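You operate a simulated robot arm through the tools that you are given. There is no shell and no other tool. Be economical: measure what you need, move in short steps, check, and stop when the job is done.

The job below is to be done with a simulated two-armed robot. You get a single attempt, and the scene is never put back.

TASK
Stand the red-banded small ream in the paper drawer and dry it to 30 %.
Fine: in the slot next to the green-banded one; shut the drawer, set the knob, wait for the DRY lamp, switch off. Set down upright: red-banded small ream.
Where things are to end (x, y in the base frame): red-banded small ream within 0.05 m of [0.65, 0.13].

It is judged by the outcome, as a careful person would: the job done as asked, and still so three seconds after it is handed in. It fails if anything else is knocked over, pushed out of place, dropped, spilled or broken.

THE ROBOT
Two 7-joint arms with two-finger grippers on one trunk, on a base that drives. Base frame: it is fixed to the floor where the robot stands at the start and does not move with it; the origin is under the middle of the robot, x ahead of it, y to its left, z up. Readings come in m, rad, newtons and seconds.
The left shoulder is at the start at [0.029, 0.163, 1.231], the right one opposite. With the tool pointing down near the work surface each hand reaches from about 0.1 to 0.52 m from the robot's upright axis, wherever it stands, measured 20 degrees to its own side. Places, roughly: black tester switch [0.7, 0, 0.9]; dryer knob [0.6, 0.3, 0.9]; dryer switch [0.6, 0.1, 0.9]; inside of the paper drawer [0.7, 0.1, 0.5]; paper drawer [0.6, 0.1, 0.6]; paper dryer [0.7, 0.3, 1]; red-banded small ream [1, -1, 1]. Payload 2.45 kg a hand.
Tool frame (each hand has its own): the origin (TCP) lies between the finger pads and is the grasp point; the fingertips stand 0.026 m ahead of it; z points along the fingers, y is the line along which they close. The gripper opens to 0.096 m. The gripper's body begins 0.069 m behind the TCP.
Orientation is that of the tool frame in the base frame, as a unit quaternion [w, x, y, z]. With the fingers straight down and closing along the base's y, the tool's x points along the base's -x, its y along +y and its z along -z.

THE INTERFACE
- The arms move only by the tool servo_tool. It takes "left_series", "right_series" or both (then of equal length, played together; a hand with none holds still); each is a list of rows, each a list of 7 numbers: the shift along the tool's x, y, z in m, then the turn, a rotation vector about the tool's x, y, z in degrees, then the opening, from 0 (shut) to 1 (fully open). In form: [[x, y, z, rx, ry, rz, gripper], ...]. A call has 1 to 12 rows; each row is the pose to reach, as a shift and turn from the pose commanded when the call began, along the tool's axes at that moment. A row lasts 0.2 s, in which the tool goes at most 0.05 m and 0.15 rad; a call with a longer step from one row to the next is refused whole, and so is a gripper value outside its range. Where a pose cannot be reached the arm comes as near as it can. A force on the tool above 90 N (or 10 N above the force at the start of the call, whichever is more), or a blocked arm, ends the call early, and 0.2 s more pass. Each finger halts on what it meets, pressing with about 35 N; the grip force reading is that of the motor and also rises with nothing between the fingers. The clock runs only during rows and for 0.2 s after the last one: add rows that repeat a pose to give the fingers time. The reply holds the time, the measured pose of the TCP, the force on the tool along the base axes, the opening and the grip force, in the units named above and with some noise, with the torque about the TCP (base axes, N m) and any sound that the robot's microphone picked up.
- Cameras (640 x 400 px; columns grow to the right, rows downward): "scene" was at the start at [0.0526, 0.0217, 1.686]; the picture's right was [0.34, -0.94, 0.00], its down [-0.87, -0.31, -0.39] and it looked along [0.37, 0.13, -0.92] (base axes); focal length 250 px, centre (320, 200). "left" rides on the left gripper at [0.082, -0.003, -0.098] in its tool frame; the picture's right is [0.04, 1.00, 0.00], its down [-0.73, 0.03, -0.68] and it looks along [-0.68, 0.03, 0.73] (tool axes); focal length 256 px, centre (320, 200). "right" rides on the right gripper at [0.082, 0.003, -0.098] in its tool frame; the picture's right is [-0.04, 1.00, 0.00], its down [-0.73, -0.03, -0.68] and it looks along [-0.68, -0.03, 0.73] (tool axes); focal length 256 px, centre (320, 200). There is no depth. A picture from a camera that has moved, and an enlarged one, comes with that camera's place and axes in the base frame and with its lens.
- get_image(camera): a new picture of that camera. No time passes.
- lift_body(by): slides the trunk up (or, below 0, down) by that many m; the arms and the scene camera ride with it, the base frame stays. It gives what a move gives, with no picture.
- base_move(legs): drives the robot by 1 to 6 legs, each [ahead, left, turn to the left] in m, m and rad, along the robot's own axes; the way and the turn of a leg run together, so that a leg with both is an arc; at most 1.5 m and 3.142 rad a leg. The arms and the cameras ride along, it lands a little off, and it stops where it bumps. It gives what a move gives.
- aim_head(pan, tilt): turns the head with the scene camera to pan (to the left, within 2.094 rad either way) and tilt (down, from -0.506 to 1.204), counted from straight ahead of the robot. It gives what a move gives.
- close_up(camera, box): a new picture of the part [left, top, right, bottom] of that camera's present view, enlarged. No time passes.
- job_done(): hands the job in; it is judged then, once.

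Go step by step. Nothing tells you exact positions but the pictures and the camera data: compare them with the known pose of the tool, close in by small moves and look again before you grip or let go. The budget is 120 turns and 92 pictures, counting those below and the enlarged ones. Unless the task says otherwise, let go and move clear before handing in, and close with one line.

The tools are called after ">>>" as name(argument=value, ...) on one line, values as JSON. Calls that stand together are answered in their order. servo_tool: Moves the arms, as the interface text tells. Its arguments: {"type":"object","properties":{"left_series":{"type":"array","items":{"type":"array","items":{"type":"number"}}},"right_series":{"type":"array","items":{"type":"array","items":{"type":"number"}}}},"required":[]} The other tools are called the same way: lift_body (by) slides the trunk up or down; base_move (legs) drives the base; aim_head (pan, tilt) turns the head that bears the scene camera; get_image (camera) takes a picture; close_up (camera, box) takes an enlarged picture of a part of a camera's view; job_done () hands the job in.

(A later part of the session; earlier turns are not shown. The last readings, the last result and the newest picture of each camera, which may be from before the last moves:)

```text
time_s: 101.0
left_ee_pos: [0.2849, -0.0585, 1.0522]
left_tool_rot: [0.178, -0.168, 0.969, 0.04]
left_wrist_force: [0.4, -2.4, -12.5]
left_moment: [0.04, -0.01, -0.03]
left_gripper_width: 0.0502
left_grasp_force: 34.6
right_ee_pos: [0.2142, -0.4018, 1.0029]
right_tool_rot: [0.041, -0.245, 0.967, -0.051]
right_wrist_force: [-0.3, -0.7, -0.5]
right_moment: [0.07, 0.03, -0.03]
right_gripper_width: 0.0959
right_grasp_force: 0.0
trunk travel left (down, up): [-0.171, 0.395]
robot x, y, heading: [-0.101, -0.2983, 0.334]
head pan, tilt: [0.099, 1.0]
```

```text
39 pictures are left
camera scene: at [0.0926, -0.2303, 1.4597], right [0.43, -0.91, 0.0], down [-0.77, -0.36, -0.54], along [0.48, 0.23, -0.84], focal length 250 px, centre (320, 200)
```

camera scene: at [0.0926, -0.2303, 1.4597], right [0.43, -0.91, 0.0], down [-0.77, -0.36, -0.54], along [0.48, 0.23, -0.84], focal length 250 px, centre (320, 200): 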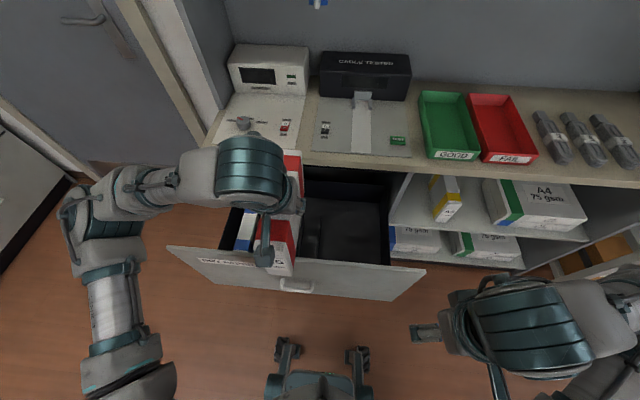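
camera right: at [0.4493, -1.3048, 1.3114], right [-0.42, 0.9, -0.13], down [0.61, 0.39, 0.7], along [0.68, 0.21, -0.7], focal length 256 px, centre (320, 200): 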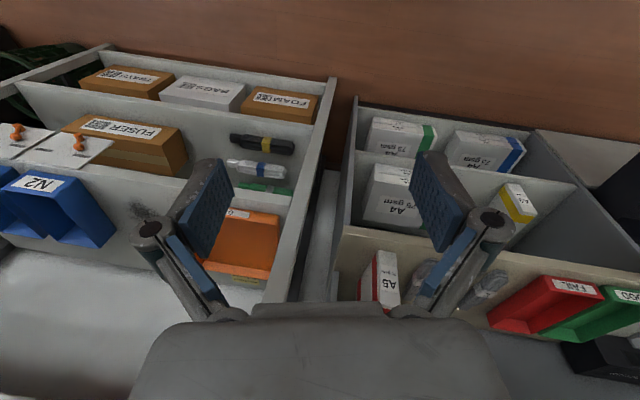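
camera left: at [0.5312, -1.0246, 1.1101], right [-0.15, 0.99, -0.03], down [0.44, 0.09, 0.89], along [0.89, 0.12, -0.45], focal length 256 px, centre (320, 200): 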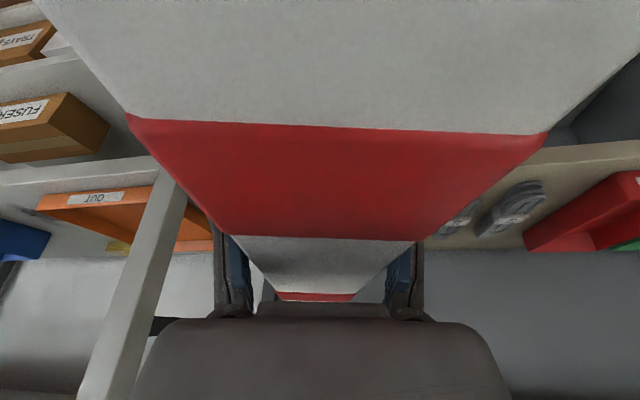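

The ream is above the drawer. I'll check what the right-hand camera shows of the slots.

>>> get_image(camera="right")

>>> close_up(camera="scene", box=[200, 160, 420, 300])

```text
38 pictures are left
camera right: at [0.1329, -0.4297, 1.0948], right [-0.43, 0.89, -0.12], down [0.59, 0.38, 0.72], along [0.68, 0.24, -0.69], focal length 256 px, centre (320, 200)
```

right: 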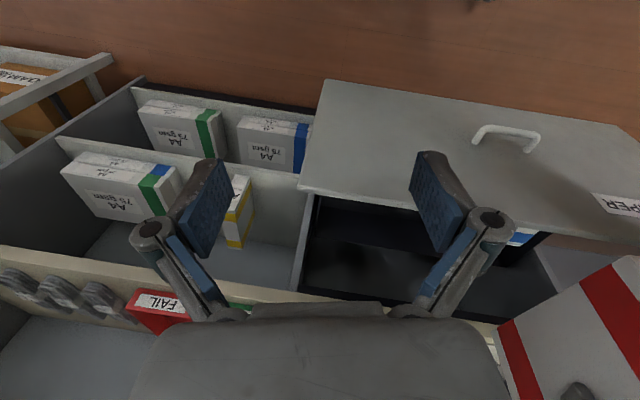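

```text
2.86 times, centred on (310, 230) of scene
camera zoom: at [0.0926, -0.2303, 1.4597], right [0.43, -0.91, 0.0], down [-0.77, -0.36, -0.54], along [0.48, 0.23, -0.84], focal length 713 px, centre (349, 114)
```

zoom: 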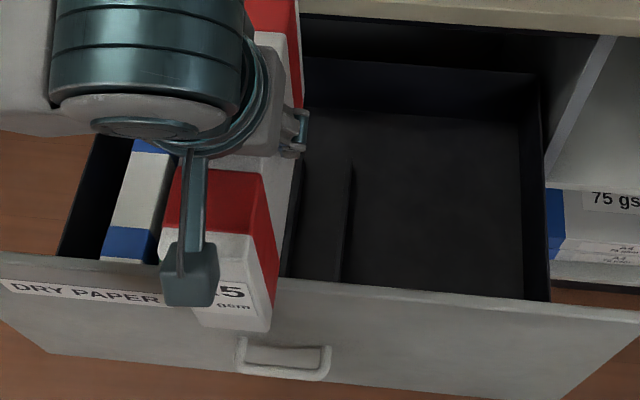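

The ream hides the slots. I'll slide the robot 0.3 m left so the head camera can see them, then come back.

>>> base_move(legs=[[0, 0.3, -0.01]])

>>> aim_head(pan=-0.1, tilt=1.0)

>>> get_image(camera="scene")

>>> close_up(camera="scene", box=[220, 140, 440, 280])

```text
time_s: 103.1
left_ee_pos: [0.1939, 0.2133, 1.0491]
left_tool_rot: [0.176, -0.161, 0.97, 0.042]
left_wrist_force: [-0.9, -0.3, -14.5]
left_moment: [0.01, -0.04, -0.06]
left_gripper_width: 0.0503
left_grasp_force: 34.7
right_ee_pos: [0.1211, -0.1298, 0.9993]
right_tool_rot: [0.038, -0.235, 0.97, -0.05]
right_wrist_force: [0.1, 0.2, -1.9]
right_moment: [-0.07, 0.02, -0.05]
right_gripper_width: 0.0957
right_grasp_force: 0.0
trunk travel left (down, up): [-0.171, 0.395]
robot x, y, heading: [-0.1971, -0.0196, 0.32]
head pan, tilt: [0.099, 1.0]
```

```text
time_s: 103.8
left_ee_pos: [0.191, 0.1988, 1.0542]
left_tool_rot: [0.181, -0.158, 0.97, 0.042]
left_wrist_force: [2.6, -6.2, -11.1]
left_moment: [0.1, 0.06, 0.02]
left_gripper_width: 0.0503
left_grasp_force: 35.3
right_ee_pos: [0.1164, -0.1431, 1.0024]
right_tool_rot: [0.041, -0.234, 0.97, -0.048]
right_wrist_force: [0.9, -1.9, -0.4]
right_moment: [0.19, 0.03, -0.03]
right_gripper_width: 0.096
right_grasp_force: 0.0
trunk travel left (down, up): [-0.171, 0.395]
robot x, y, heading: [-0.1947, -0.0292, 0.32]
head pan, tilt: [-0.099, 1.0]
```

```text
36 pictures are left
camera scene: at [0.0185, -0.0199, 1.4585], right [0.22, -0.97, -0.04], down [-0.83, -0.17, -0.53], along [0.51, 0.15, -0.85], focal length 250 px, centre (320, 200)
```

scene: 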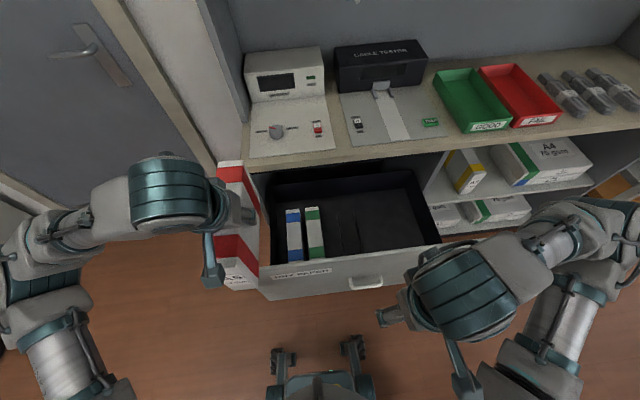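

```text
2.86 times, centred on (330, 210) of scene
camera zoom: at [0.0185, -0.0199, 1.4585], right [0.22, -0.97, -0.04], down [-0.83, -0.17, -0.53], along [0.51, 0.15, -0.85], focal length 713 px, centre (291, 171)
```

zoom: 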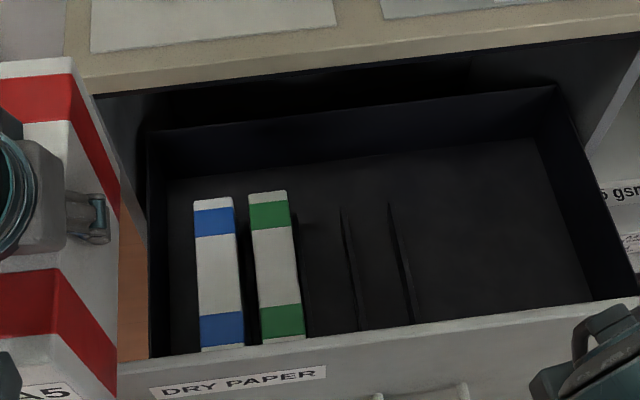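

The slot layout is clear: blue, green, then the free slot (about 7 cm right of green), then two dividers. Green's centre is near n≈0.38, s≈0.014, so the free slot is at s≈0.082. I'll drive back right and a little ahead, then extend the arm.

>>> base_move(legs=[[0.03, -0.212, 0]])

>>> servo_tool(left_series=[[-0.019, 0, 0.007, 0, 0, 0, 0.3], [-0.038, 0, 0.014, 0, 0, 0, 0.3], [-0.056, 0, 0.02, 0, 0, 0, 0.3], [-0.075, 0, 0.027, 0, 0, 0, 0.3], [-0.094, 0, 0.034, 0, 0, 0, 0.3], [-0.094, 0, 0.034, 0, 0, 0, 0.3], [-0.094, 0, 0.034, 0, 0, 0, 0.3], [-0.094, 0, 0.034, 0, 0, 0, 0.3], [-0.094, 0, 0.034, 0, 0, 0, 0.3], [-0.094, 0, 0.034, 0, 0, 0, 0.3], [-0.094, 0, 0.034, 0, 0, 0, 0.3]])

>>> get_image(camera="scene")

```text
time_s: 105.5
left_ee_pos: [0.2817, 0.0154, 1.0553]
left_tool_rot: [0.183, -0.16, 0.969, 0.039]
left_wrist_force: [0.0, -4.4, -11.0]
left_moment: [0.05, -0.02, 0.01]
left_gripper_width: 0.0501
left_grasp_force: 34.9
right_ee_pos: [0.2092, -0.3254, 1.0054]
right_tool_rot: [0.043, -0.234, 0.97, -0.051]
right_wrist_force: [0.2, -1.0, -0.6]
right_moment: [0.08, 0.0, -0.04]
right_gripper_width: 0.0958
right_grasp_force: 0.0
trunk travel left (down, up): [-0.171, 0.395]
robot x, y, heading: [-0.0931, -0.2148, 0.322]
head pan, tilt: [-0.099, 1.0]
```

```text
time_s: 107.9
left_ee_pos: [0.3682, 0.0608, 1.0565]
left_tool_rot: [0.184, -0.16, 0.969, 0.03]
left_wrist_force: [-0.5, -1.4, -11.6]
left_moment: [0.01, 0.02, -0.04]
left_gripper_width: 0.0499
left_grasp_force: 35.3
right_ee_pos: [0.2033, -0.3104, 1.0086]
right_tool_rot: [0.046, -0.234, 0.969, -0.061]
right_wrist_force: [0.4, 0.2, -0.2]
right_moment: [-0.03, 0.01, 0.01]
right_gripper_width: 0.0961
right_grasp_force: 0.2
trunk travel left (down, up): [-0.171, 0.395]
robot x, y, heading: [-0.0963, -0.2175, 0.323]
head pan, tilt: [-0.099, 1.0]
```

```text
34 pictures are left
camera scene: at [0.0947, -0.1416, 1.4594], right [0.22, -0.97, 0.01], down [-0.82, -0.2, -0.54], along [0.52, 0.11, -0.84], focal length 250 px, centre (320, 200)
```

scene: 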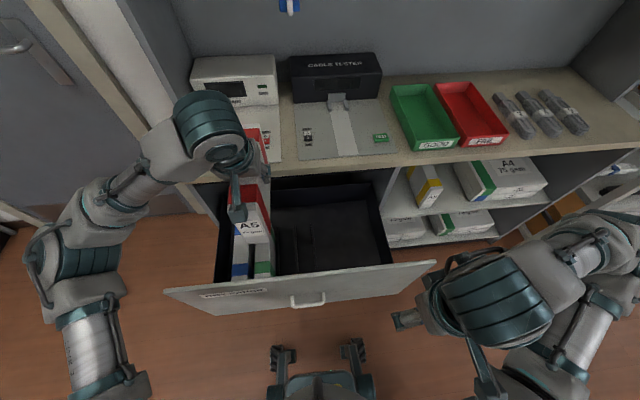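

I'll lower the ream to just above the green ream's height, shifting 2 cm right, then check.

>>> servo_tool(left_series=[[0.013, -0.005, 0.033, 0, 0, 0, 0.3], [0.026, -0.01, 0.066, 0, 0, 0, 0.3], [0.039, -0.015, 0.099, 0, 0, 0, 0.3], [0.052, -0.02, 0.132, 0, 0, 0, 0.3], [0.065, -0.02, 0.165, 0, 0, 0, 0.3], [0.078, -0.02, 0.198, 0, 0, 0, 0.3], [0.0895, -0.02, 0.227, 0, 0, 0, 0.3], [0.0895, -0.02, 0.227, 0, 0, 0, 0.3], [0.0895, -0.02, 0.227, 0, 0, 0, 0.3], [0.0895, -0.02, 0.227, 0, 0, 0, 0.3], [0.0895, -0.02, 0.227, 0, 0, 0, 0.3]])

>>> close_up(camera="scene", box=[160, 150, 440, 330])

>>> get_image(camera="left")

```text
time_s: 110.5
left_ee_pos: [0.3809, 0.0848, 0.8379]
left_tool_rot: [0.206, -0.192, 0.958, 0.053]
left_wrist_force: [1.6, 0.9, -11.5]
left_moment: [-0.04, 0.05, -0.01]
left_gripper_width: 0.0497
left_grasp_force: 34.7
right_ee_pos: [0.2042, -0.307, 1.0059]
right_tool_rot: [0.043, -0.241, 0.968, -0.058]
right_wrist_force: [0.8, 0.4, -0.3]
right_moment: [-0.06, 0.04, 0.0]
right_gripper_width: 0.096
right_grasp_force: 0.0
trunk travel left (down, up): [-0.171, 0.395]
robot x, y, heading: [-0.0999, -0.2088, 0.341]
head pan, tilt: [-0.099, 1.0]
stopped in row 11 (left hand): the arm was blocked; the commanded pose is now the measured one
```

```text
2.22 times, centred on (300, 240) of scene
camera zoom: at [0.0691, -0.1103, 1.4618], right [0.24, -0.97, 0.03], down [-0.81, -0.22, -0.55], along [0.54, 0.11, -0.84], focal length 554 px, centre (364, 111)
```

zoom: 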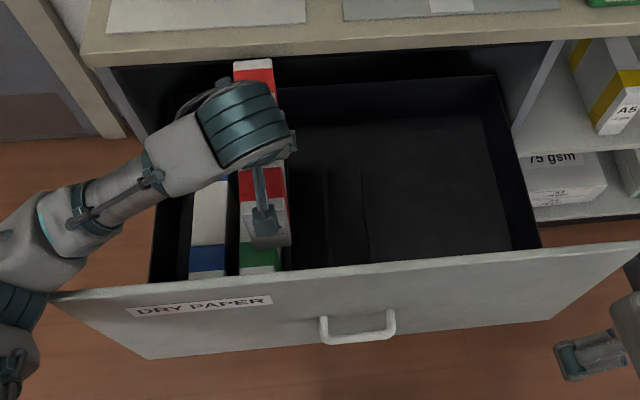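

```text
32 pictures are left
camera left: at [0.2767, 0.0351, 0.895], right [-0.42, 0.91, 0.01], down [0.35, 0.16, 0.92], along [0.83, 0.39, -0.39], focal length 256 px, centre (320, 200)
```

left: 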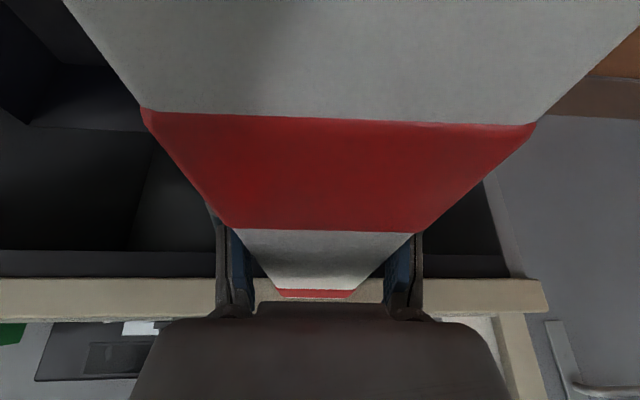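

The arm is at its reach limit (0.56 m from the axis). I'll bring the base 5 cm closer and a bit to the right, and lower with the trunk instead.

>>> base_move(legs=[[0.05, -0.04, -0.015]])

>>> servo_tool(left_series=[[0, 0, 0, 0, 0, 0, 0.3], [0, 0, 0, 0, 0, 0, 0.3], [0, 0, 0, 0, 0, 0, 0.3], [0, 0, 0, 0, 0, 0, 0.3], [0, 0, 0, 0, 0, 0, 0.3], [0, 0, 0, 0, 0, 0, 0.3], [0, 0, 0, 0, 0, 0, 0.3], [0, 0, 0, 0, 0, 0, 0.3], [0, 0, 0, 0, 0, 0, 0.3], [0, 0, 0, 0, 0, 0, 0.3]])

>>> get_image(camera="scene")

```text
time_s: 111.5
left_ee_pos: [0.4718, 0.1355, 0.8392]
left_tool_rot: [0.2, -0.244, 0.946, 0.068]
left_wrist_force: [-8.0, -0.3, -8.3]
left_moment: [-0.14, 0.71, -0.45]
left_gripper_width: 0.0528
left_grasp_force: 34.3
right_ee_pos: [0.3401, -0.2708, 1.0088]
right_tool_rot: [0.051, -0.293, 0.953, -0.054]
right_wrist_force: [2.1, 0.8, 3.4]
right_moment: [-0.02, 0.17, 0.01]
right_gripper_width: 0.0959
right_grasp_force: 0.1
trunk travel left (down, up): [-0.171, 0.395]
robot x, y, heading: [0.0303, -0.205, 0.455]
head pan, tilt: [-0.099, 1.0]
```

```text
time_s: 113.7
left_ee_pos: [0.4757, 0.1329, 0.8421]
left_tool_rot: [0.201, -0.251, 0.943, 0.083]
left_wrist_force: [-26.1, 6.6, -23.5]
left_moment: [-0.03, 0.32, -1.14]
left_gripper_width: 0.0531
left_grasp_force: 35.0
right_ee_pos: [0.3457, -0.2871, 1.0028]
right_tool_rot: [0.051, -0.293, 0.954, -0.046]
right_wrist_force: [0.4, 0.1, -0.1]
right_moment: [0.0, -0.01, 0.06]
right_gripper_width: 0.096
right_grasp_force: 0.1
trunk travel left (down, up): [-0.171, 0.395]
robot x, y, heading: [0.0309, -0.2052, 0.457]
head pan, tilt: [-0.099, 1.0]
```

```text
31 pictures are left
camera scene: at [0.1803, -0.0856, 1.4626], right [0.35, -0.94, 0.03], down [-0.78, -0.31, -0.55], along [0.52, 0.17, -0.84], focal length 250 px, centre (320, 200)
```

scene: 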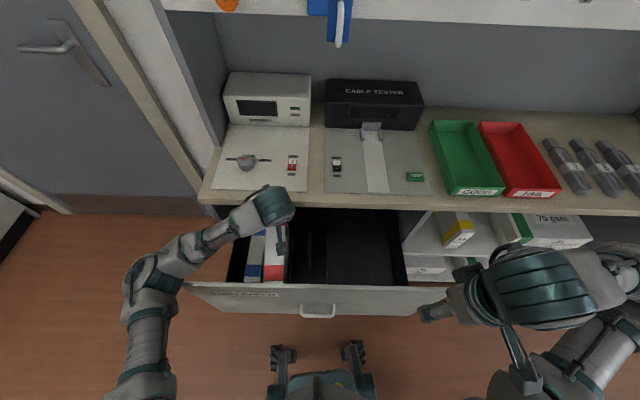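

The base shifted more than asked and pushed the drawer partly closed, and the ream now touches the counter edge. I'll back off a little, then raise the ream out and retry with the trunk high so the arm comes down from above.

>>> base_move(legs=[[-0.04, 0.005, 0]])

>>> get_image(camera="left")

>>> close_up(camera="scene", box=[120, 150, 400, 330])

```text
time_s: 114.5
left_ee_pos: [0.443, 0.1199, 0.842]
left_tool_rot: [0.201, -0.248, 0.944, 0.081]
left_wrist_force: [8.8, 5.2, -4.0]
left_moment: [-0.11, 0.55, -0.63]
left_gripper_width: 0.0512
left_grasp_force: 35.2
right_ee_pos: [0.3122, -0.2998, 1.0037]
right_tool_rot: [0.049, -0.292, 0.954, -0.045]
right_wrist_force: [-0.1, -0.6, -0.4]
right_moment: [-0.04, -0.03, 0.01]
right_gripper_width: 0.096
right_grasp_force: 0.1
trunk travel left (down, up): [-0.171, 0.395]
robot x, y, heading: [-0.0109, -0.2202, 0.451]
head pan, tilt: [-0.099, 1.0]
```

```text
30 pictures are left
camera left: at [0.3458, 0.0559, 0.8974], right [-0.53, 0.84, 0.04], down [0.34, 0.17, 0.93], along [0.78, 0.51, -0.38], focal length 256 px, centre (320, 200)
```

left: 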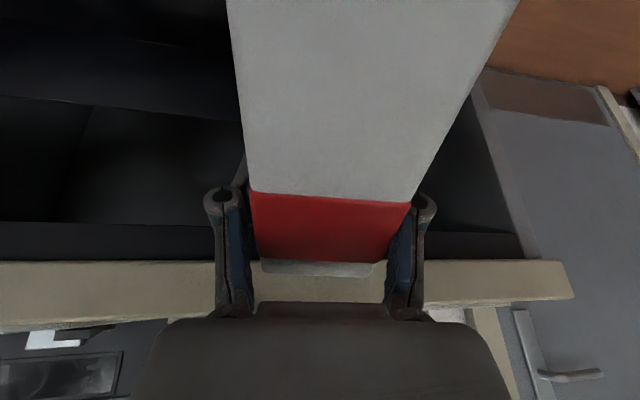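

```text
2.22 times, centred on (260, 240) of scene
camera zoom: at [0.1504, -0.0986, 1.4618], right [0.35, -0.94, 0.03], down [-0.78, -0.31, -0.54], along [0.52, 0.16, -0.84], focal length 554 px, centre (453, 111)
```

zoom: 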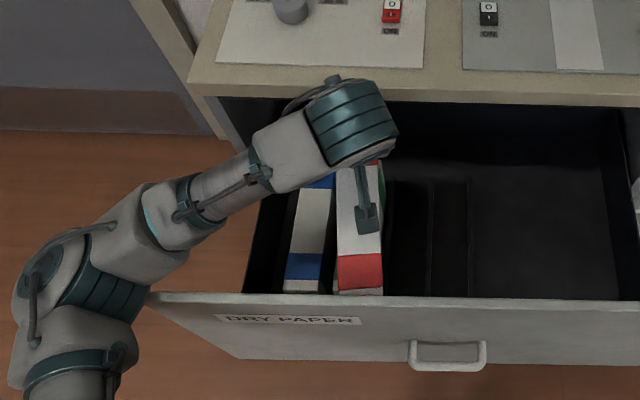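

The ream slid in the grip (the hand is now near its rear end), and its front touches the drawer front. I'll lift straight up with the arm and check it.

>>> servo_tool(left_series=[[-0.012, 0, -0.03, 0, 0, 0, 0.3], [-0.024, 0, -0.06, 0, 0, 0, 0.3], [-0.036, 0, -0.09, 0, 0, 0, 0.3], [-0.048, 0, -0.12, 0, 0, 0, 0.3], [-0.06, 0, -0.15, 0, 0, 0, 0.3], [-0.06, 0, -0.15, 0, 0, 0, 0.3]])

>>> get_image(camera="right")

>>> close_up(camera="scene", box=[120, 110, 400, 330])

```text
time_s: 115.9
left_ee_pos: [0.4638, 0.0641, 1.0043]
left_tool_rot: [0.197, -0.242, 0.945, 0.101]
left_wrist_force: [-10.0, -11.4, -11.7]
left_moment: [-0.65, 0.31, -0.04]
left_gripper_width: 0.0498
left_grasp_force: 34.9
right_ee_pos: [0.3331, -0.3397, 0.9905]
right_tool_rot: [0.043, -0.29, 0.956, -0.024]
right_wrist_force: [-0.2, -0.3, 0.2]
right_moment: [0.08, 0.01, 0.04]
right_gripper_width: 0.0962
right_grasp_force: 0.2
trunk travel left (down, up): [-0.171, 0.395]
robot x, y, heading: [-0.003, -0.2171, 0.451]
head pan, tilt: [-0.099, 1.0]
```

```text
28 pictures are left
camera right: at [0.2562, -0.3811, 1.0831], right [-0.52, 0.85, -0.07], down [0.56, 0.4, 0.73], along [0.65, 0.34, -0.68], focal length 256 px, centre (320, 200)
```

right: 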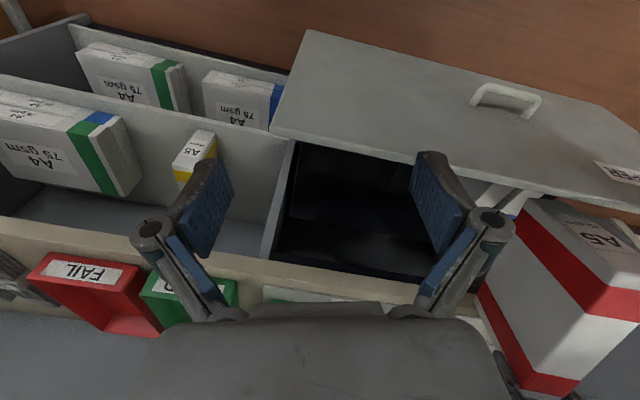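

```text
1.82 times, centred on (260, 220) of scene
camera zoom: at [0.1893, -0.1626, 1.4599], right [0.34, -0.94, -0.02], down [-0.8, -0.28, -0.54], along [0.5, 0.2, -0.84], focal length 454 px, centre (429, 164)
```

zoom: 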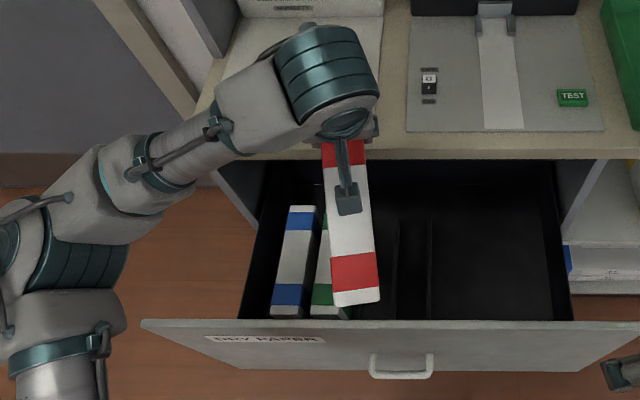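

The ream hangs fine but is held near its rear. The drawer needs reopening by about 9 cm, so I'll hook the right-hand fingers behind the drawer front. First I'll move the right hand over it.

>>> servo_tool(right_series=[[-0.04, 0.01, 0.004, 0, 0, 0, 1], [-0.08, 0.02, 0.008, 0, 0, 0, 1], [-0.12, 0.03, 0.012, 0, 0, 0, 1], [-0.156, 0.041, 0.0165, 0, 0, 0, 1], [-0.156, 0.041, 0.0165, 0, 0, 0, 1], [-0.156, 0.041, 0.0165, 0, 0, 0, 1], [-0.156, 0.041, 0.0165, 0, 0, 0, 1], [-0.156, 0.041, 0.0165, 0, 0, 0, 1]])

>>> get_image(camera="right")

```text
time_s: 117.7
left_ee_pos: [0.4573, 0.0822, 1.0032]
left_tool_rot: [0.197, -0.245, 0.945, 0.096]
left_wrist_force: [-3.3, -2.0, -11.7]
left_moment: [0.12, -0.47, -0.07]
left_gripper_width: 0.0496
left_grasp_force: 34.9
right_ee_pos: [0.4328, -0.2027, 0.9864]
right_tool_rot: [0.045, -0.292, 0.955, -0.031]
right_wrist_force: [0.1, 0.1, -0.3]
right_moment: [-0.04, -0.01, -0.01]
right_gripper_width: 0.0961
right_grasp_force: 0.1
trunk travel left (down, up): [-0.171, 0.395]
robot x, y, heading: [-0.0093, -0.2141, 0.455]
head pan, tilt: [-0.099, 1.0]
```

```text
26 pictures are left
camera right: at [0.3553, -0.2416, 1.0776], right [-0.52, 0.85, -0.08], down [0.55, 0.41, 0.73], along [0.65, 0.33, -0.68], focal length 256 px, centre (320, 200)
```

right: 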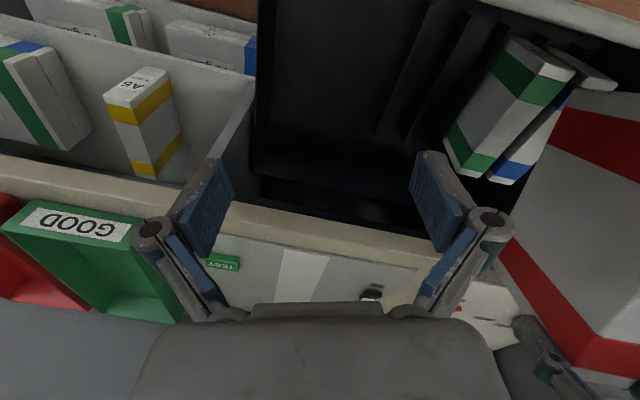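

This view shows the slot and dividers well. The right fingers are inside the drawer outline, so I'll lower them behind the front panel and pull the drawer by backing up 9 cm.

>>> servo_tool(right_series=[[0.006, 0.003, 0.04, 0, 0, 0, 1], [0.012, 0.006, 0.08, 0, 0, 0, 1], [0.018, 0.008, 0.12, 0, 0, 0, 1], [0.024, 0.011, 0.16, 0, 0, 0, 1], [0.026, 0.012, 0.17, 0, 0, 0, 1], [0.026, 0.012, 0.17, 0, 0, 0, 1]])

>>> base_move(legs=[[-0.12, 0.01, 0], [0, 0, -0.03]])

>>> get_image(camera="scene")

```text
time_s: 119.1
left_ee_pos: [0.4606, 0.0727, 1.0021]
left_tool_rot: [0.196, -0.244, 0.945, 0.1]
left_wrist_force: [-7.8, -0.7, -11.4]
left_moment: [0.35, 0.12, 0.16]
left_gripper_width: 0.0501
left_grasp_force: 35.0
right_ee_pos: [0.4276, -0.2201, 0.8104]
right_tool_rot: [0.044, -0.291, 0.955, -0.027]
right_wrist_force: [0.5, 0.0, -0.4]
right_moment: [0.0, 0.0, 0.02]
right_gripper_width: 0.0962
right_grasp_force: 0.2
trunk travel left (down, up): [-0.171, 0.395]
robot x, y, heading: [-0.0045, -0.2205, 0.452]
head pan, tilt: [-0.099, 1.0]
```

```text
time_s: 120.8
left_ee_pos: [0.3532, 0.0237, 0.9991]
left_tool_rot: [0.196, -0.231, 0.948, 0.094]
left_wrist_force: [0.2, -0.4, -12.2]
left_moment: [0.22, -0.61, 0.06]
left_gripper_width: 0.0495
left_grasp_force: 34.4
right_ee_pos: [0.3112, -0.2686, 0.8108]
right_tool_rot: [0.042, -0.277, 0.959, -0.031]
right_wrist_force: [21.4, 22.9, -6.1]
right_moment: [-0.89, 0.29, -2.0]
right_gripper_width: 0.096
right_grasp_force: 0.1
trunk travel left (down, up): [-0.171, 0.395]
robot x, y, heading: [-0.124, -0.2582, 0.429]
head pan, tilt: [-0.099, 1.0]
```

```text
25 pictures are left
camera scene: at [0.0721, -0.1791, 1.4582], right [0.32, -0.95, 0.0], down [-0.8, -0.27, -0.53], along [0.5, 0.17, -0.85], focal length 250 px, centre (320, 200)
```

scene: 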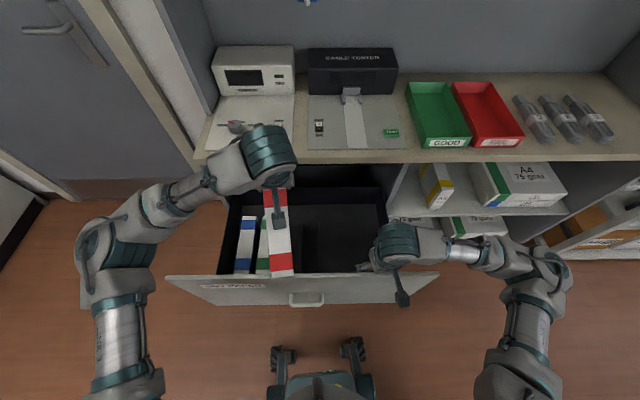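

The drawer is fully open again. I'll raise the right hand, square the base to the counter, and raise the trunk so the left arm can come down from above.

>>> servo_tool(right_series=[[-0.012, 0, 0, 0, 0, 0, 1], [-0.018, -0.003, -0.04, 0, 0, 0, 1], [-0.024, -0.006, -0.08, 0, 0, 0, 1], [-0.03, -0.009, -0.12, 0, 0, 0, 1], [-0.035, -0.012, -0.165, 0, 0, 0, 1], [-0.035, -0.012, -0.165, 0, 0, 0, 1]])

>>> base_move(legs=[[0, 0, -0.1]])

>>> lift_body(by=0.15)

>>> get_image(camera="right")

```text
time_s: 122.2
left_ee_pos: [0.3475, 0.0185, 1.0043]
left_tool_rot: [0.199, -0.231, 0.947, 0.095]
left_wrist_force: [22.3, 7.7, 11.4]
left_moment: [0.4, -0.07, -0.5]
left_gripper_width: 0.0498
left_grasp_force: 34.6
right_ee_pos: [0.3243, -0.2613, 0.9843]
right_tool_rot: [0.047, -0.277, 0.959, -0.029]
right_wrist_force: [0.0, -0.2, 1.0]
right_moment: [0.01, -0.04, 0.02]
right_gripper_width: 0.0959
right_grasp_force: 0.1
trunk travel left (down, up): [-0.171, 0.395]
robot x, y, heading: [-0.1244, -0.2651, 0.425]
head pan, tilt: [-0.099, 1.0]
```

```text
time_s: 123.1
left_ee_pos: [0.369, -0.027, 1.0047]
left_tool_rot: [0.204, -0.184, 0.958, 0.084]
left_wrist_force: [-0.8, 1.6, -12.1]
left_moment: [0.12, -0.6, -0.01]
left_gripper_width: 0.0498
left_grasp_force: 35.3
right_ee_pos: [0.3197, -0.3017, 0.9849]
right_tool_rot: [0.047, -0.228, 0.972, -0.034]
right_wrist_force: [-0.6, 0.3, -0.2]
right_moment: [-0.01, 0.0, 0.03]
right_gripper_width: 0.0962
right_grasp_force: 0.1
trunk travel left (down, up): [-0.171, 0.395]
robot x, y, heading: [-0.1247, -0.2591, 0.322]
head pan, tilt: [-0.099, 1.0]
```

```text
time_s: 124.8
left_ee_pos: [0.365, -0.028, 1.1558]
left_tool_rot: [0.205, -0.184, 0.958, 0.085]
left_wrist_force: [-0.3, 0.5, -11.8]
left_moment: [0.09, -0.58, 0.03]
left_gripper_width: 0.0498
left_grasp_force: 35.0
right_ee_pos: [0.3152, -0.3033, 1.1366]
right_tool_rot: [0.048, -0.229, 0.972, -0.033]
right_wrist_force: [-0.7, -0.4, 0.7]
right_moment: [0.02, 0.01, 0.02]
right_gripper_width: 0.0959
right_grasp_force: 0.1
trunk travel left (down, up): [-0.321, 0.245]
robot x, y, heading: [-0.1246, -0.2628, 0.329]
head pan, tilt: [-0.099, 1.0]
```

```text
24 pictures are left
camera right: at [0.2328, -0.333, 1.2265], right [-0.4, 0.91, -0.08], down [0.59, 0.33, 0.73], along [0.7, 0.25, -0.67], focal length 256 px, centre (320, 200)
```

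right: 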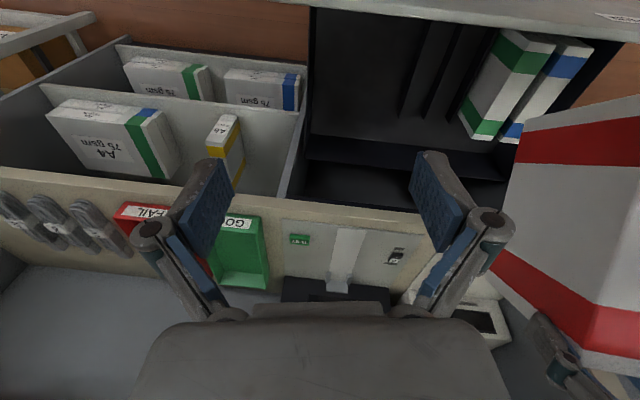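

>>> close_up(camera="right", box=[300, 0, 640, 200])

```text
1.88 times, centred on (470, 100) of right
camera zoom: at [0.2328, -0.333, 1.2265], right [-0.4, 0.91, -0.08], down [0.59, 0.33, 0.73], along [0.7, 0.25, -0.67], focal length 482 px, centre (38, 388)
```

zoom: 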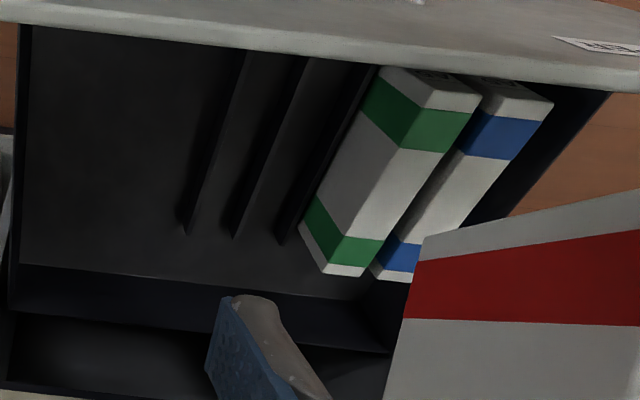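

The free slot's centre is at s≈0.0855 (between the two nearest dividers), matching the target. I'll step 4 cm ahead, level and square the ream, and move it over the slot.

>>> base_move(legs=[[0.04, 0, 0]])

>>> servo_tool(left_series=[[0, 0.02, 0.002, 4.3, 2.5, 0.4, 0.3], [-0.002, 0.04, 0.005, 8.7, 5.1, 0.9, 0.3], [-0.003, 0.058, 0.007, 8.7, 5.1, 0.9, 0.3], [-0.003, 0.058, 0.007, 8.7, 5.1, 0.9, 0.3], [-0.003, 0.058, 0.007, 8.7, 5.1, 0.9, 0.3], [-0.003, 0.058, 0.007, 8.7, 5.1, 0.9, 0.3], [-0.003, 0.058, 0.007, 8.7, 5.1, 0.9, 0.3], [-0.003, 0.058, 0.007, 8.7, 5.1, 0.9, 0.3]])

>>> get_image(camera="right")

```text
time_s: 125.7
left_ee_pos: [0.3969, -0.0171, 1.1602]
left_tool_rot: [0.21, -0.183, 0.957, 0.084]
left_wrist_force: [-0.7, -0.4, -10.8]
left_moment: [0.09, -0.5, 0.01]
left_gripper_width: 0.0496
left_grasp_force: 34.8
right_ee_pos: [0.3494, -0.2935, 1.1401]
right_tool_rot: [0.052, -0.229, 0.972, -0.032]
right_wrist_force: [0.6, 0.1, 0.4]
right_moment: [0.01, 0.02, 0.04]
right_gripper_width: 0.0959
right_grasp_force: 0.1
trunk travel left (down, up): [-0.321, 0.245]
robot x, y, heading: [-0.0881, -0.2472, 0.325]
head pan, tilt: [-0.099, 1.0]
```

```text
time_s: 127.5
left_ee_pos: [0.3817, 0.0395, 1.1579]
left_tool_rot: [0.177, -0.163, 0.971, 0.005]
left_wrist_force: [-0.2, -0.8, -12.0]
left_moment: [0.29, -0.62, 0.01]
left_gripper_width: 0.0498
left_grasp_force: 35.2
right_ee_pos: [0.3492, -0.2911, 1.1396]
right_tool_rot: [0.052, -0.229, 0.971, -0.034]
right_wrist_force: [-0.1, 0.2, -0.7]
right_moment: [-0.03, -0.02, -0.02]
right_gripper_width: 0.0958
right_grasp_force: 0.0
trunk travel left (down, up): [-0.321, 0.245]
robot x, y, heading: [-0.0849, -0.2494, 0.321]
head pan, tilt: [-0.099, 1.0]
```

```text
22 pictures are left
camera right: at [0.2659, -0.3204, 1.2288], right [-0.41, 0.91, -0.09], down [0.59, 0.33, 0.74], along [0.7, 0.25, -0.67], focal length 256 px, centre (320, 200)
```

right: 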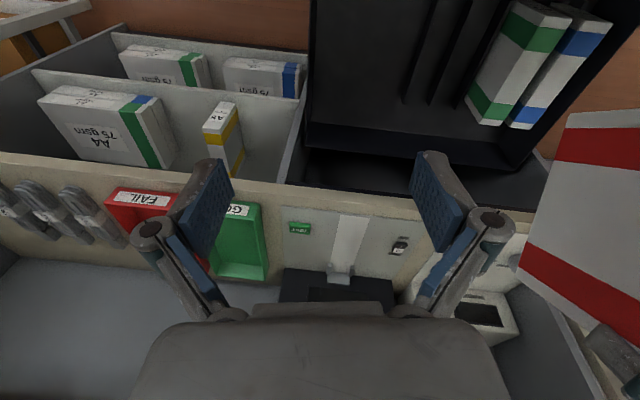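

The ream is level and square over the slot. I'll lower about 0.3 m, nudging 1.8 cm forward for clearance from the drawer front.

>>> servo_tool(left_series=[[-0.017, 0, 0.006, 0, 0, 0, 0.3], [-0.003, 0.002, 0.044, 0, 0, 0, 0.3], [0.011, 0.004, 0.081, 0, 0, 0, 0.3], [0.024, 0.006, 0.119, 0, 0, 0, 0.3], [0.038, 0.008, 0.156, 0, 0, 0, 0.3], [0.052, 0.01, 0.194, 0, 0, 0, 0.3], [0.066, 0.012, 0.231, 0, 0, 0, 0.3], [0.08, 0.013, 0.269, 0, 0, 0, 0.3], [0.08, 0.013, 0.269, 0, 0, 0, 0.3], [0.08, 0.013, 0.269, 0, 0, 0, 0.3], [0.08, 0.013, 0.269, 0, 0, 0, 0.3]])

>>> close_up(camera="right", box=[300, 0, 640, 200])

>>> get_image(camera="scene")

```text
time_s: 129.9
left_ee_pos: [0.4016, 0.0468, 0.8832]
left_tool_rot: [0.178, -0.163, 0.97, 0.005]
left_wrist_force: [0.1, -0.9, -11.5]
left_moment: [0.26, -0.62, 0.0]
left_gripper_width: 0.0498
left_grasp_force: 34.7
right_ee_pos: [0.3497, -0.292, 1.139]
right_tool_rot: [0.051, -0.229, 0.972, -0.033]
right_wrist_force: [0.0, -0.5, -0.4]
right_moment: [-0.03, 0.0, 0.01]
right_gripper_width: 0.0961
right_grasp_force: 0.1
trunk travel left (down, up): [-0.321, 0.245]
robot x, y, heading: [-0.0877, -0.2518, 0.324]
head pan, tilt: [-0.099, 1.0]
```

```text
1.88 times, centred on (470, 100) of right
camera zoom: at [0.2662, -0.3208, 1.2287], right [-0.41, 0.91, -0.08], down [0.59, 0.33, 0.74], along [0.7, 0.25, -0.67], focal length 482 px, centre (38, 388)
```

zoom: 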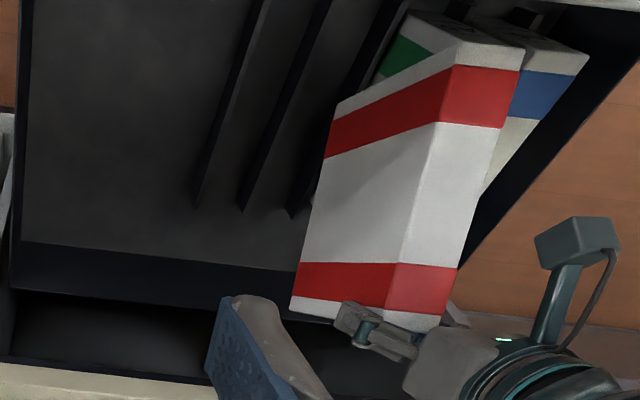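

```text
20 pictures are left
camera scene: at [0.0064, -0.2253, 1.6175], right [0.22, -0.97, 0.0], down [-0.82, -0.19, -0.54], along [0.52, 0.12, -0.84], focal length 250 px, centre (320, 200)
```

scene: 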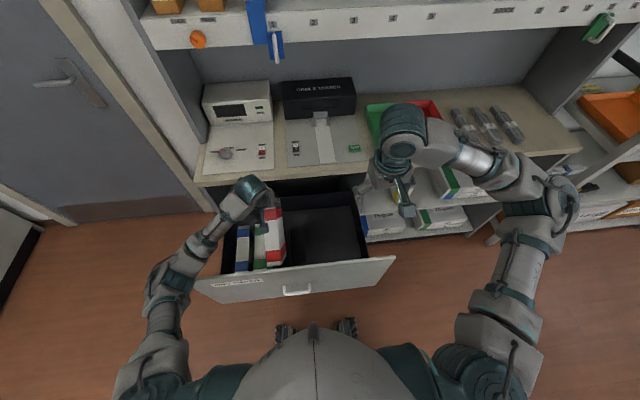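

Projecting the corners shows the ream has pivoted about 36° nose-down in the grip, held by its rear top corner. I'll let the drawer floor level it: move 4 cm forward and lower into the slot until the front edge touches, then press gently so it pivots flat.

>>> servo_tool(left_series=[[-0.019, 0, 0.007, 0, 0, 0, 0.3], [-0.038, 0, 0.014, 0, 0, 0, 0.3], [-0.026, 0.002, 0.046, 0, 0, 0, 0.3], [-0.014, 0.003, 0.079, 0, 0, 0, 0.3], [-0.002, 0.005, 0.112, 0, 0, 0, 0.3], [0.007, 0.006, 0.136, 0, 0, 0, 0.3], [0.007, 0.006, 0.136, 0, 0, 0, 0.3], [0.007, 0.006, 0.136, 0, 0, 0, 0.3], [0.007, 0.006, 0.136, 0, 0, 0, 0.3]])

>>> close_up(camera="right", box=[300, 0, 640, 200])

```text
time_s: 131.9
left_ee_pos: [0.4445, 0.0634, 0.7585]
left_tool_rot: [0.187, -0.163, 0.969, 0.006]
left_wrist_force: [-2.8, -2.2, -2.9]
left_moment: [-0.75, 0.79, 0.07]
left_gripper_width: 0.0497
left_grasp_force: 35.2
right_ee_pos: [0.3471, -0.291, 1.1406]
right_tool_rot: [0.052, -0.228, 0.972, -0.033]
right_wrist_force: [-0.4, 0.3, -0.2]
right_moment: [-0.01, -0.01, 0.02]
right_gripper_width: 0.0961
right_grasp_force: 0.1
trunk travel left (down, up): [-0.321, 0.245]
robot x, y, heading: [-0.0867, -0.2479, 0.327]
head pan, tilt: [-0.099, 1.0]
```

```text
1.88 times, centred on (470, 100) of right
camera zoom: at [0.2635, -0.3205, 1.2307], right [-0.4, 0.91, -0.09], down [0.59, 0.33, 0.74], along [0.7, 0.25, -0.67], focal length 482 px, centre (38, 388)
```

zoom: 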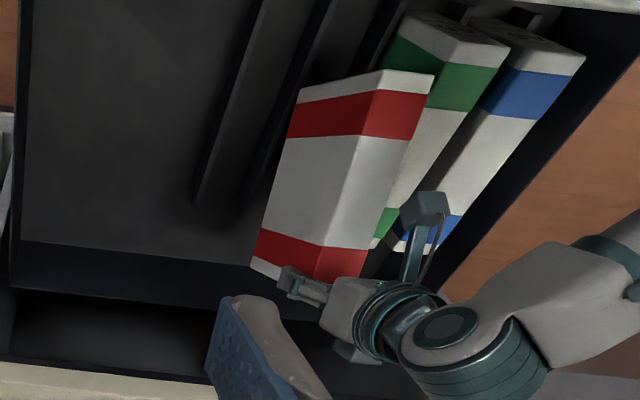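

The front edge has touched something. I'll check with the head camera whether it is inside the slot or on a divider.

>>> close_up(camera="scene", box=[210, 180, 370, 300])

```text
3.33 times, centred on (290, 240) of scene
camera zoom: at [-0.0009, -0.2264, 1.6193], right [0.22, -0.97, 0.0], down [-0.82, -0.19, -0.54], along [0.53, 0.12, -0.84], focal length 832 px, centre (420, 67)
```

zoom: 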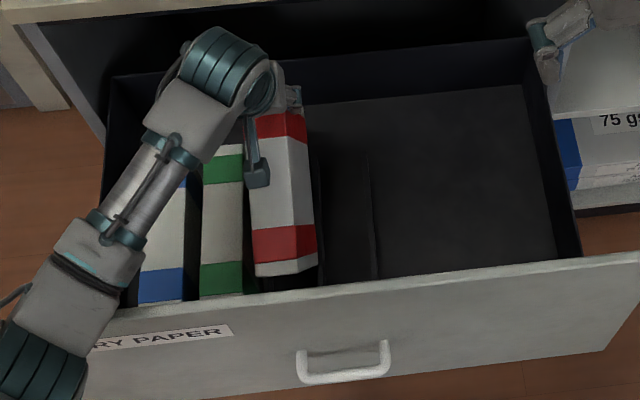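

It looks inside the slot, just left of the divider, resting on the floor at z≈0.53. I'll press down slowly so it levels.

>>> servo_tool(left_series=[[0.006, 0.001, 0.014, 0, 0, 0, 0.3], [0.011, 0.001, 0.028, 0, 0, 0, 0.3], [0.017, 0.002, 0.042, 0, 0, 0, 0.3], [0.022, 0.003, 0.056, 0, 0, 0, 0.3], [0.022, 0.003, 0.056, 0, 0, 0, 0.3], [0.022, 0.003, 0.056, 0, 0, 0, 0.3]])

>>> close_up(camera="right", box=[300, 0, 640, 200])

```text
time_s: 133.5
left_ee_pos: [0.4865, 0.0893, 0.7609]
left_tool_rot: [0.236, -0.174, 0.955, 0.037]
left_wrist_force: [0.5, 16.4, 11.6]
left_moment: [-0.69, 0.47, -0.72]
left_gripper_width: 0.0492
left_grasp_force: 35.4
right_ee_pos: [0.3576, -0.3137, 1.1322]
right_tool_rot: [0.049, -0.228, 0.972, -0.023]
right_wrist_force: [0.0, -0.7, 0.0]
right_moment: [0.08, 0.02, -0.03]
right_gripper_width: 0.0961
right_grasp_force: 0.1
trunk travel left (down, up): [-0.321, 0.245]
robot x, y, heading: [-0.0861, -0.247, 0.332]
head pan, tilt: [-0.099, 1.0]
stopped in row 6 (left hand): the arm was blocked; the commanded pose is now the measured one
```

```text
1.88 times, centred on (470, 100) of right
camera zoom: at [0.2744, -0.3439, 1.2222], right [-0.41, 0.91, -0.06], down [0.6, 0.32, 0.74], along [0.69, 0.26, -0.67], focal length 482 px, centre (38, 388)
```

zoom: 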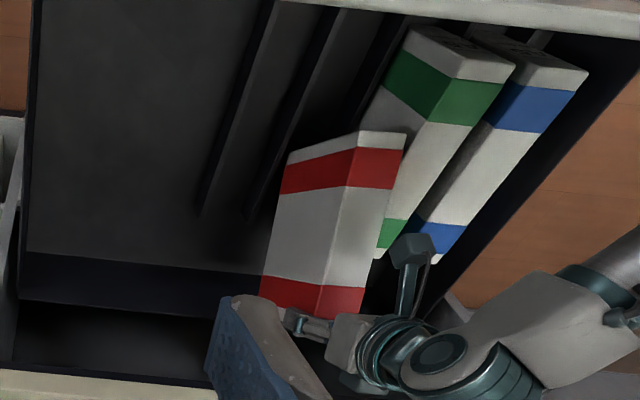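

The hand can't go lower because something blocks the forearm. I'll look at the left arm against the drawer front.

>>> aim_head(pan=0.35, tilt=1.0)

>>> close_up(camera="scene", box=[150, 140, 450, 330])

```text
time_s: 134.4
left_ee_pos: [0.4843, 0.0793, 0.7572]
left_tool_rot: [0.233, -0.168, 0.957, 0.031]
left_wrist_force: [0.7, 0.3, -11.7]
left_moment: [0.21, -0.59, 0.02]
left_gripper_width: 0.0498
left_grasp_force: 34.9
right_ee_pos: [0.3549, -0.3115, 1.1351]
right_tool_rot: [0.052, -0.229, 0.972, -0.024]
right_wrist_force: [1.1, -0.1, 0.1]
right_moment: [0.02, 0.01, 0.01]
right_gripper_width: 0.0961
right_grasp_force: 0.1
trunk travel left (down, up): [-0.321, 0.245]
robot x, y, heading: [-0.0901, -0.2454, 0.322]
head pan, tilt: [0.351, 1.0]
```

```text
2.11 times, centred on (300, 235) of scene
camera zoom: at [-0.0144, -0.2054, 1.6186], right [0.63, -0.78, 0.0], down [-0.66, -0.52, -0.54], along [0.42, 0.34, -0.84], focal length 525 px, centre (362, 126)
```

zoom: 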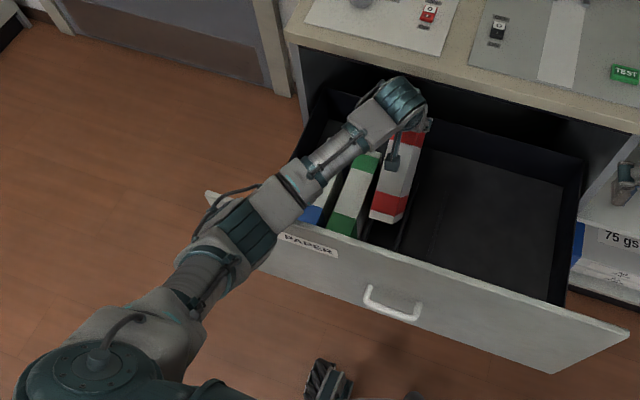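

The arm is simply at full stretch; there is clearance over the drawer front. I'll pull the hand back 4 cm to the slot position and lower the trunk instead.

>>> servo_tool(left_series=[[0.019, 0, -0.01, 0, 2, 0, 0.3], [0.038, 0.002, -0.0195, 0, 5, 0, 0.3], [0.038, 0.002, -0.0195, 0, 6, 0, 0.3], [0.038, 0.002, -0.0195, 0, 6, 0, 0.3], [0.038, 0.002, -0.0195, 0, 6, 0, 0.3]])

>>> lift_body(by=-0.05)

>>> close_up(camera="right", box=[300, 0, 640, 200])

```text
time_s: 135.6
left_ee_pos: [0.4546, 0.0745, 0.7758]
left_tool_rot: [0.195, -0.172, 0.965, 0.027]
left_wrist_force: [0.3, -0.5, -12.3]
left_moment: [0.31, -0.67, -0.01]
left_gripper_width: 0.0499
left_grasp_force: 34.7
right_ee_pos: [0.3569, -0.3111, 1.1378]
right_tool_rot: [0.051, -0.229, 0.972, -0.024]
right_wrist_force: [-0.5, 0.2, 0.0]
right_moment: [0.03, -0.01, -0.01]
right_gripper_width: 0.0961
right_grasp_force: 0.1
trunk travel left (down, up): [-0.321, 0.245]
robot x, y, heading: [-0.0835, -0.2504, 0.325]
head pan, tilt: [0.351, 1.0]
```

```text
time_s: 136.4
left_ee_pos: [0.4911, 0.1218, 0.828]
left_tool_rot: [0.27, -0.186, 0.944, 0.042]
left_wrist_force: [5.8, -4.8, -7.0]
left_moment: [-1.37, -1.2, 0.46]
left_gripper_width: 0.0498
left_grasp_force: 35.3
right_ee_pos: [0.3608, -0.2906, 1.0912]
right_tool_rot: [0.042, -0.241, 0.969, -0.022]
right_wrist_force: [1.5, 0.0, -0.4]
right_moment: [-0.02, 0.09, -0.03]
right_gripper_width: 0.0959
right_grasp_force: 0.0
trunk travel left (down, up): [-0.282, 0.285]
robot x, y, heading: [-0.0966, -0.241, 0.352]
head pan, tilt: [0.351, 1.0]
stopped: the arm was blocked; the commanded pose is now the measured one
```

```text
1.88 times, centred on (470, 100) of right
camera zoom: at [0.2802, -0.3236, 1.1815], right [-0.43, 0.9, -0.06], down [0.6, 0.33, 0.73], along [0.68, 0.28, -0.68], focal length 482 px, centre (38, 388)
```

zoom: 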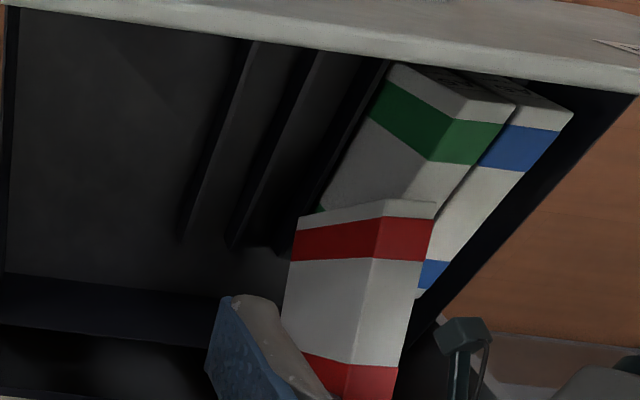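

The elbow is resting on the drawer front, so the trunk must go higher to straighten the arm downward. I'll raise the trunk 0.17 m, then bring the hand back down over the slot.

>>> lift_body(by=0.17)

>>> base_move(legs=[[0, 0, -0.025]])

```text
time_s: 137.5
left_ee_pos: [0.4663, 0.1141, 0.8869]
left_tool_rot: [0.229, -0.18, 0.956, 0.036]
left_wrist_force: [1.5, -1.8, -11.6]
left_moment: [-0.3, -0.88, 0.24]
left_gripper_width: 0.0499
left_grasp_force: 35.2
right_ee_pos: [0.3502, -0.2854, 1.1943]
right_tool_rot: [0.05, -0.242, 0.969, -0.027]
right_wrist_force: [-0.3, -0.4, 0.4]
right_moment: [0.0, 0.0, -0.01]
right_gripper_width: 0.0959
right_grasp_force: 0.1
trunk travel left (down, up): [-0.379, 0.188]
robot x, y, heading: [-0.0941, -0.2396, 0.348]
head pan, tilt: [0.351, 1.0]
stopped: the force on the tool passed its limit at 97 N (the readings are from after the stop); the commanded pose is now the measured one
```

```text
time_s: 138.3
left_ee_pos: [0.4773, 0.0957, 0.8884]
left_tool_rot: [0.231, -0.167, 0.958, 0.035]
left_wrist_force: [-0.1, -0.4, -12.1]
left_moment: [0.21, -0.54, -0.02]
left_gripper_width: 0.0496
left_grasp_force: 35.0
right_ee_pos: [0.3506, -0.302, 1.192]
right_tool_rot: [0.049, -0.229, 0.972, -0.024]
right_wrist_force: [-0.3, 0.2, 0.0]
right_moment: [-0.02, 0.0, 0.01]
right_gripper_width: 0.096
right_grasp_force: 0.1
trunk travel left (down, up): [-0.379, 0.188]
robot x, y, heading: [-0.0969, -0.2408, 0.326]
head pan, tilt: [0.351, 1.0]
```

>>> servo_tool(left_series=[[0.018, -0.005, -0.009, 0, 0, 0, 0.3], [0.036, -0.01, -0.018, 0, 2, 0, 0.3], [0.053, -0.018, -0.027, 0, 4, 0, 0.3], [0.053, -0.02, -0.027, 0, 7, 0, 0.3], [0.053, -0.02, -0.027, 0, 7, 0, 0.3], [0.053, -0.02, -0.027, 0, 7, 0, 0.3]])

>>> lift_body(by=0.12)

>>> close_up(camera="scene", box=[150, 140, 450, 330])

```text
time_s: 139.7
left_ee_pos: [0.4244, 0.0587, 0.8906]
left_tool_rot: [0.174, -0.169, 0.97, 0.023]
left_wrist_force: [-0.1, 0.1, -11.9]
left_moment: [0.26, -0.72, 0.0]
left_gripper_width: 0.0498
left_grasp_force: 34.7
right_ee_pos: [0.3451, -0.2981, 1.1931]
right_tool_rot: [0.051, -0.228, 0.972, -0.027]
right_wrist_force: [0.3, 0.0, 0.2]
right_moment: [-0.02, 0.04, 0.0]
right_gripper_width: 0.0962
right_grasp_force: 0.0
trunk travel left (down, up): [-0.379, 0.188]
robot x, y, heading: [-0.0957, -0.2396, 0.327]
head pan, tilt: [0.351, 1.0]
```

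```text
time_s: 141.2
left_ee_pos: [0.4253, 0.0581, 1.0094]
left_tool_rot: [0.174, -0.168, 0.97, 0.024]
left_wrist_force: [0.5, 0.7, -12.4]
left_moment: [0.27, -0.66, 0.02]
left_gripper_width: 0.05
left_grasp_force: 34.6
right_ee_pos: [0.3461, -0.3002, 1.3137]
right_tool_rot: [0.05, -0.228, 0.972, -0.026]
right_wrist_force: [0.8, 0.3, -0.5]
right_moment: [0.0, -0.02, 0.03]
right_gripper_width: 0.096
right_grasp_force: 0.1
trunk travel left (down, up): [-0.499, 0.068]
robot x, y, heading: [-0.0975, -0.2439, 0.327]
head pan, tilt: [0.351, 1.0]
```

```text
2.11 times, centred on (300, 235) of scene
camera zoom: at [-0.0506, -0.2022, 1.7951], right [0.62, -0.78, 0.0], down [-0.66, -0.53, -0.54], along [0.42, 0.34, -0.84], focal length 525 px, centre (362, 126)
```

zoom: 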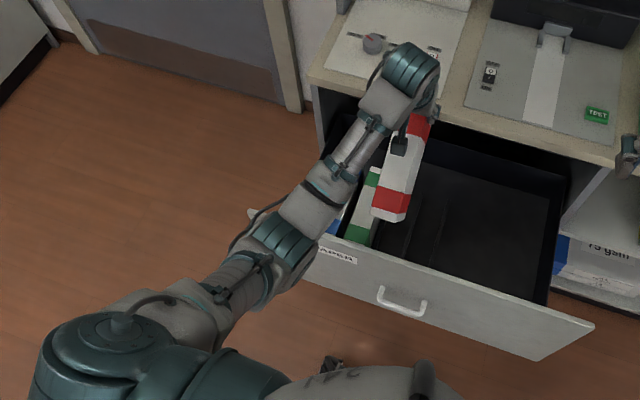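

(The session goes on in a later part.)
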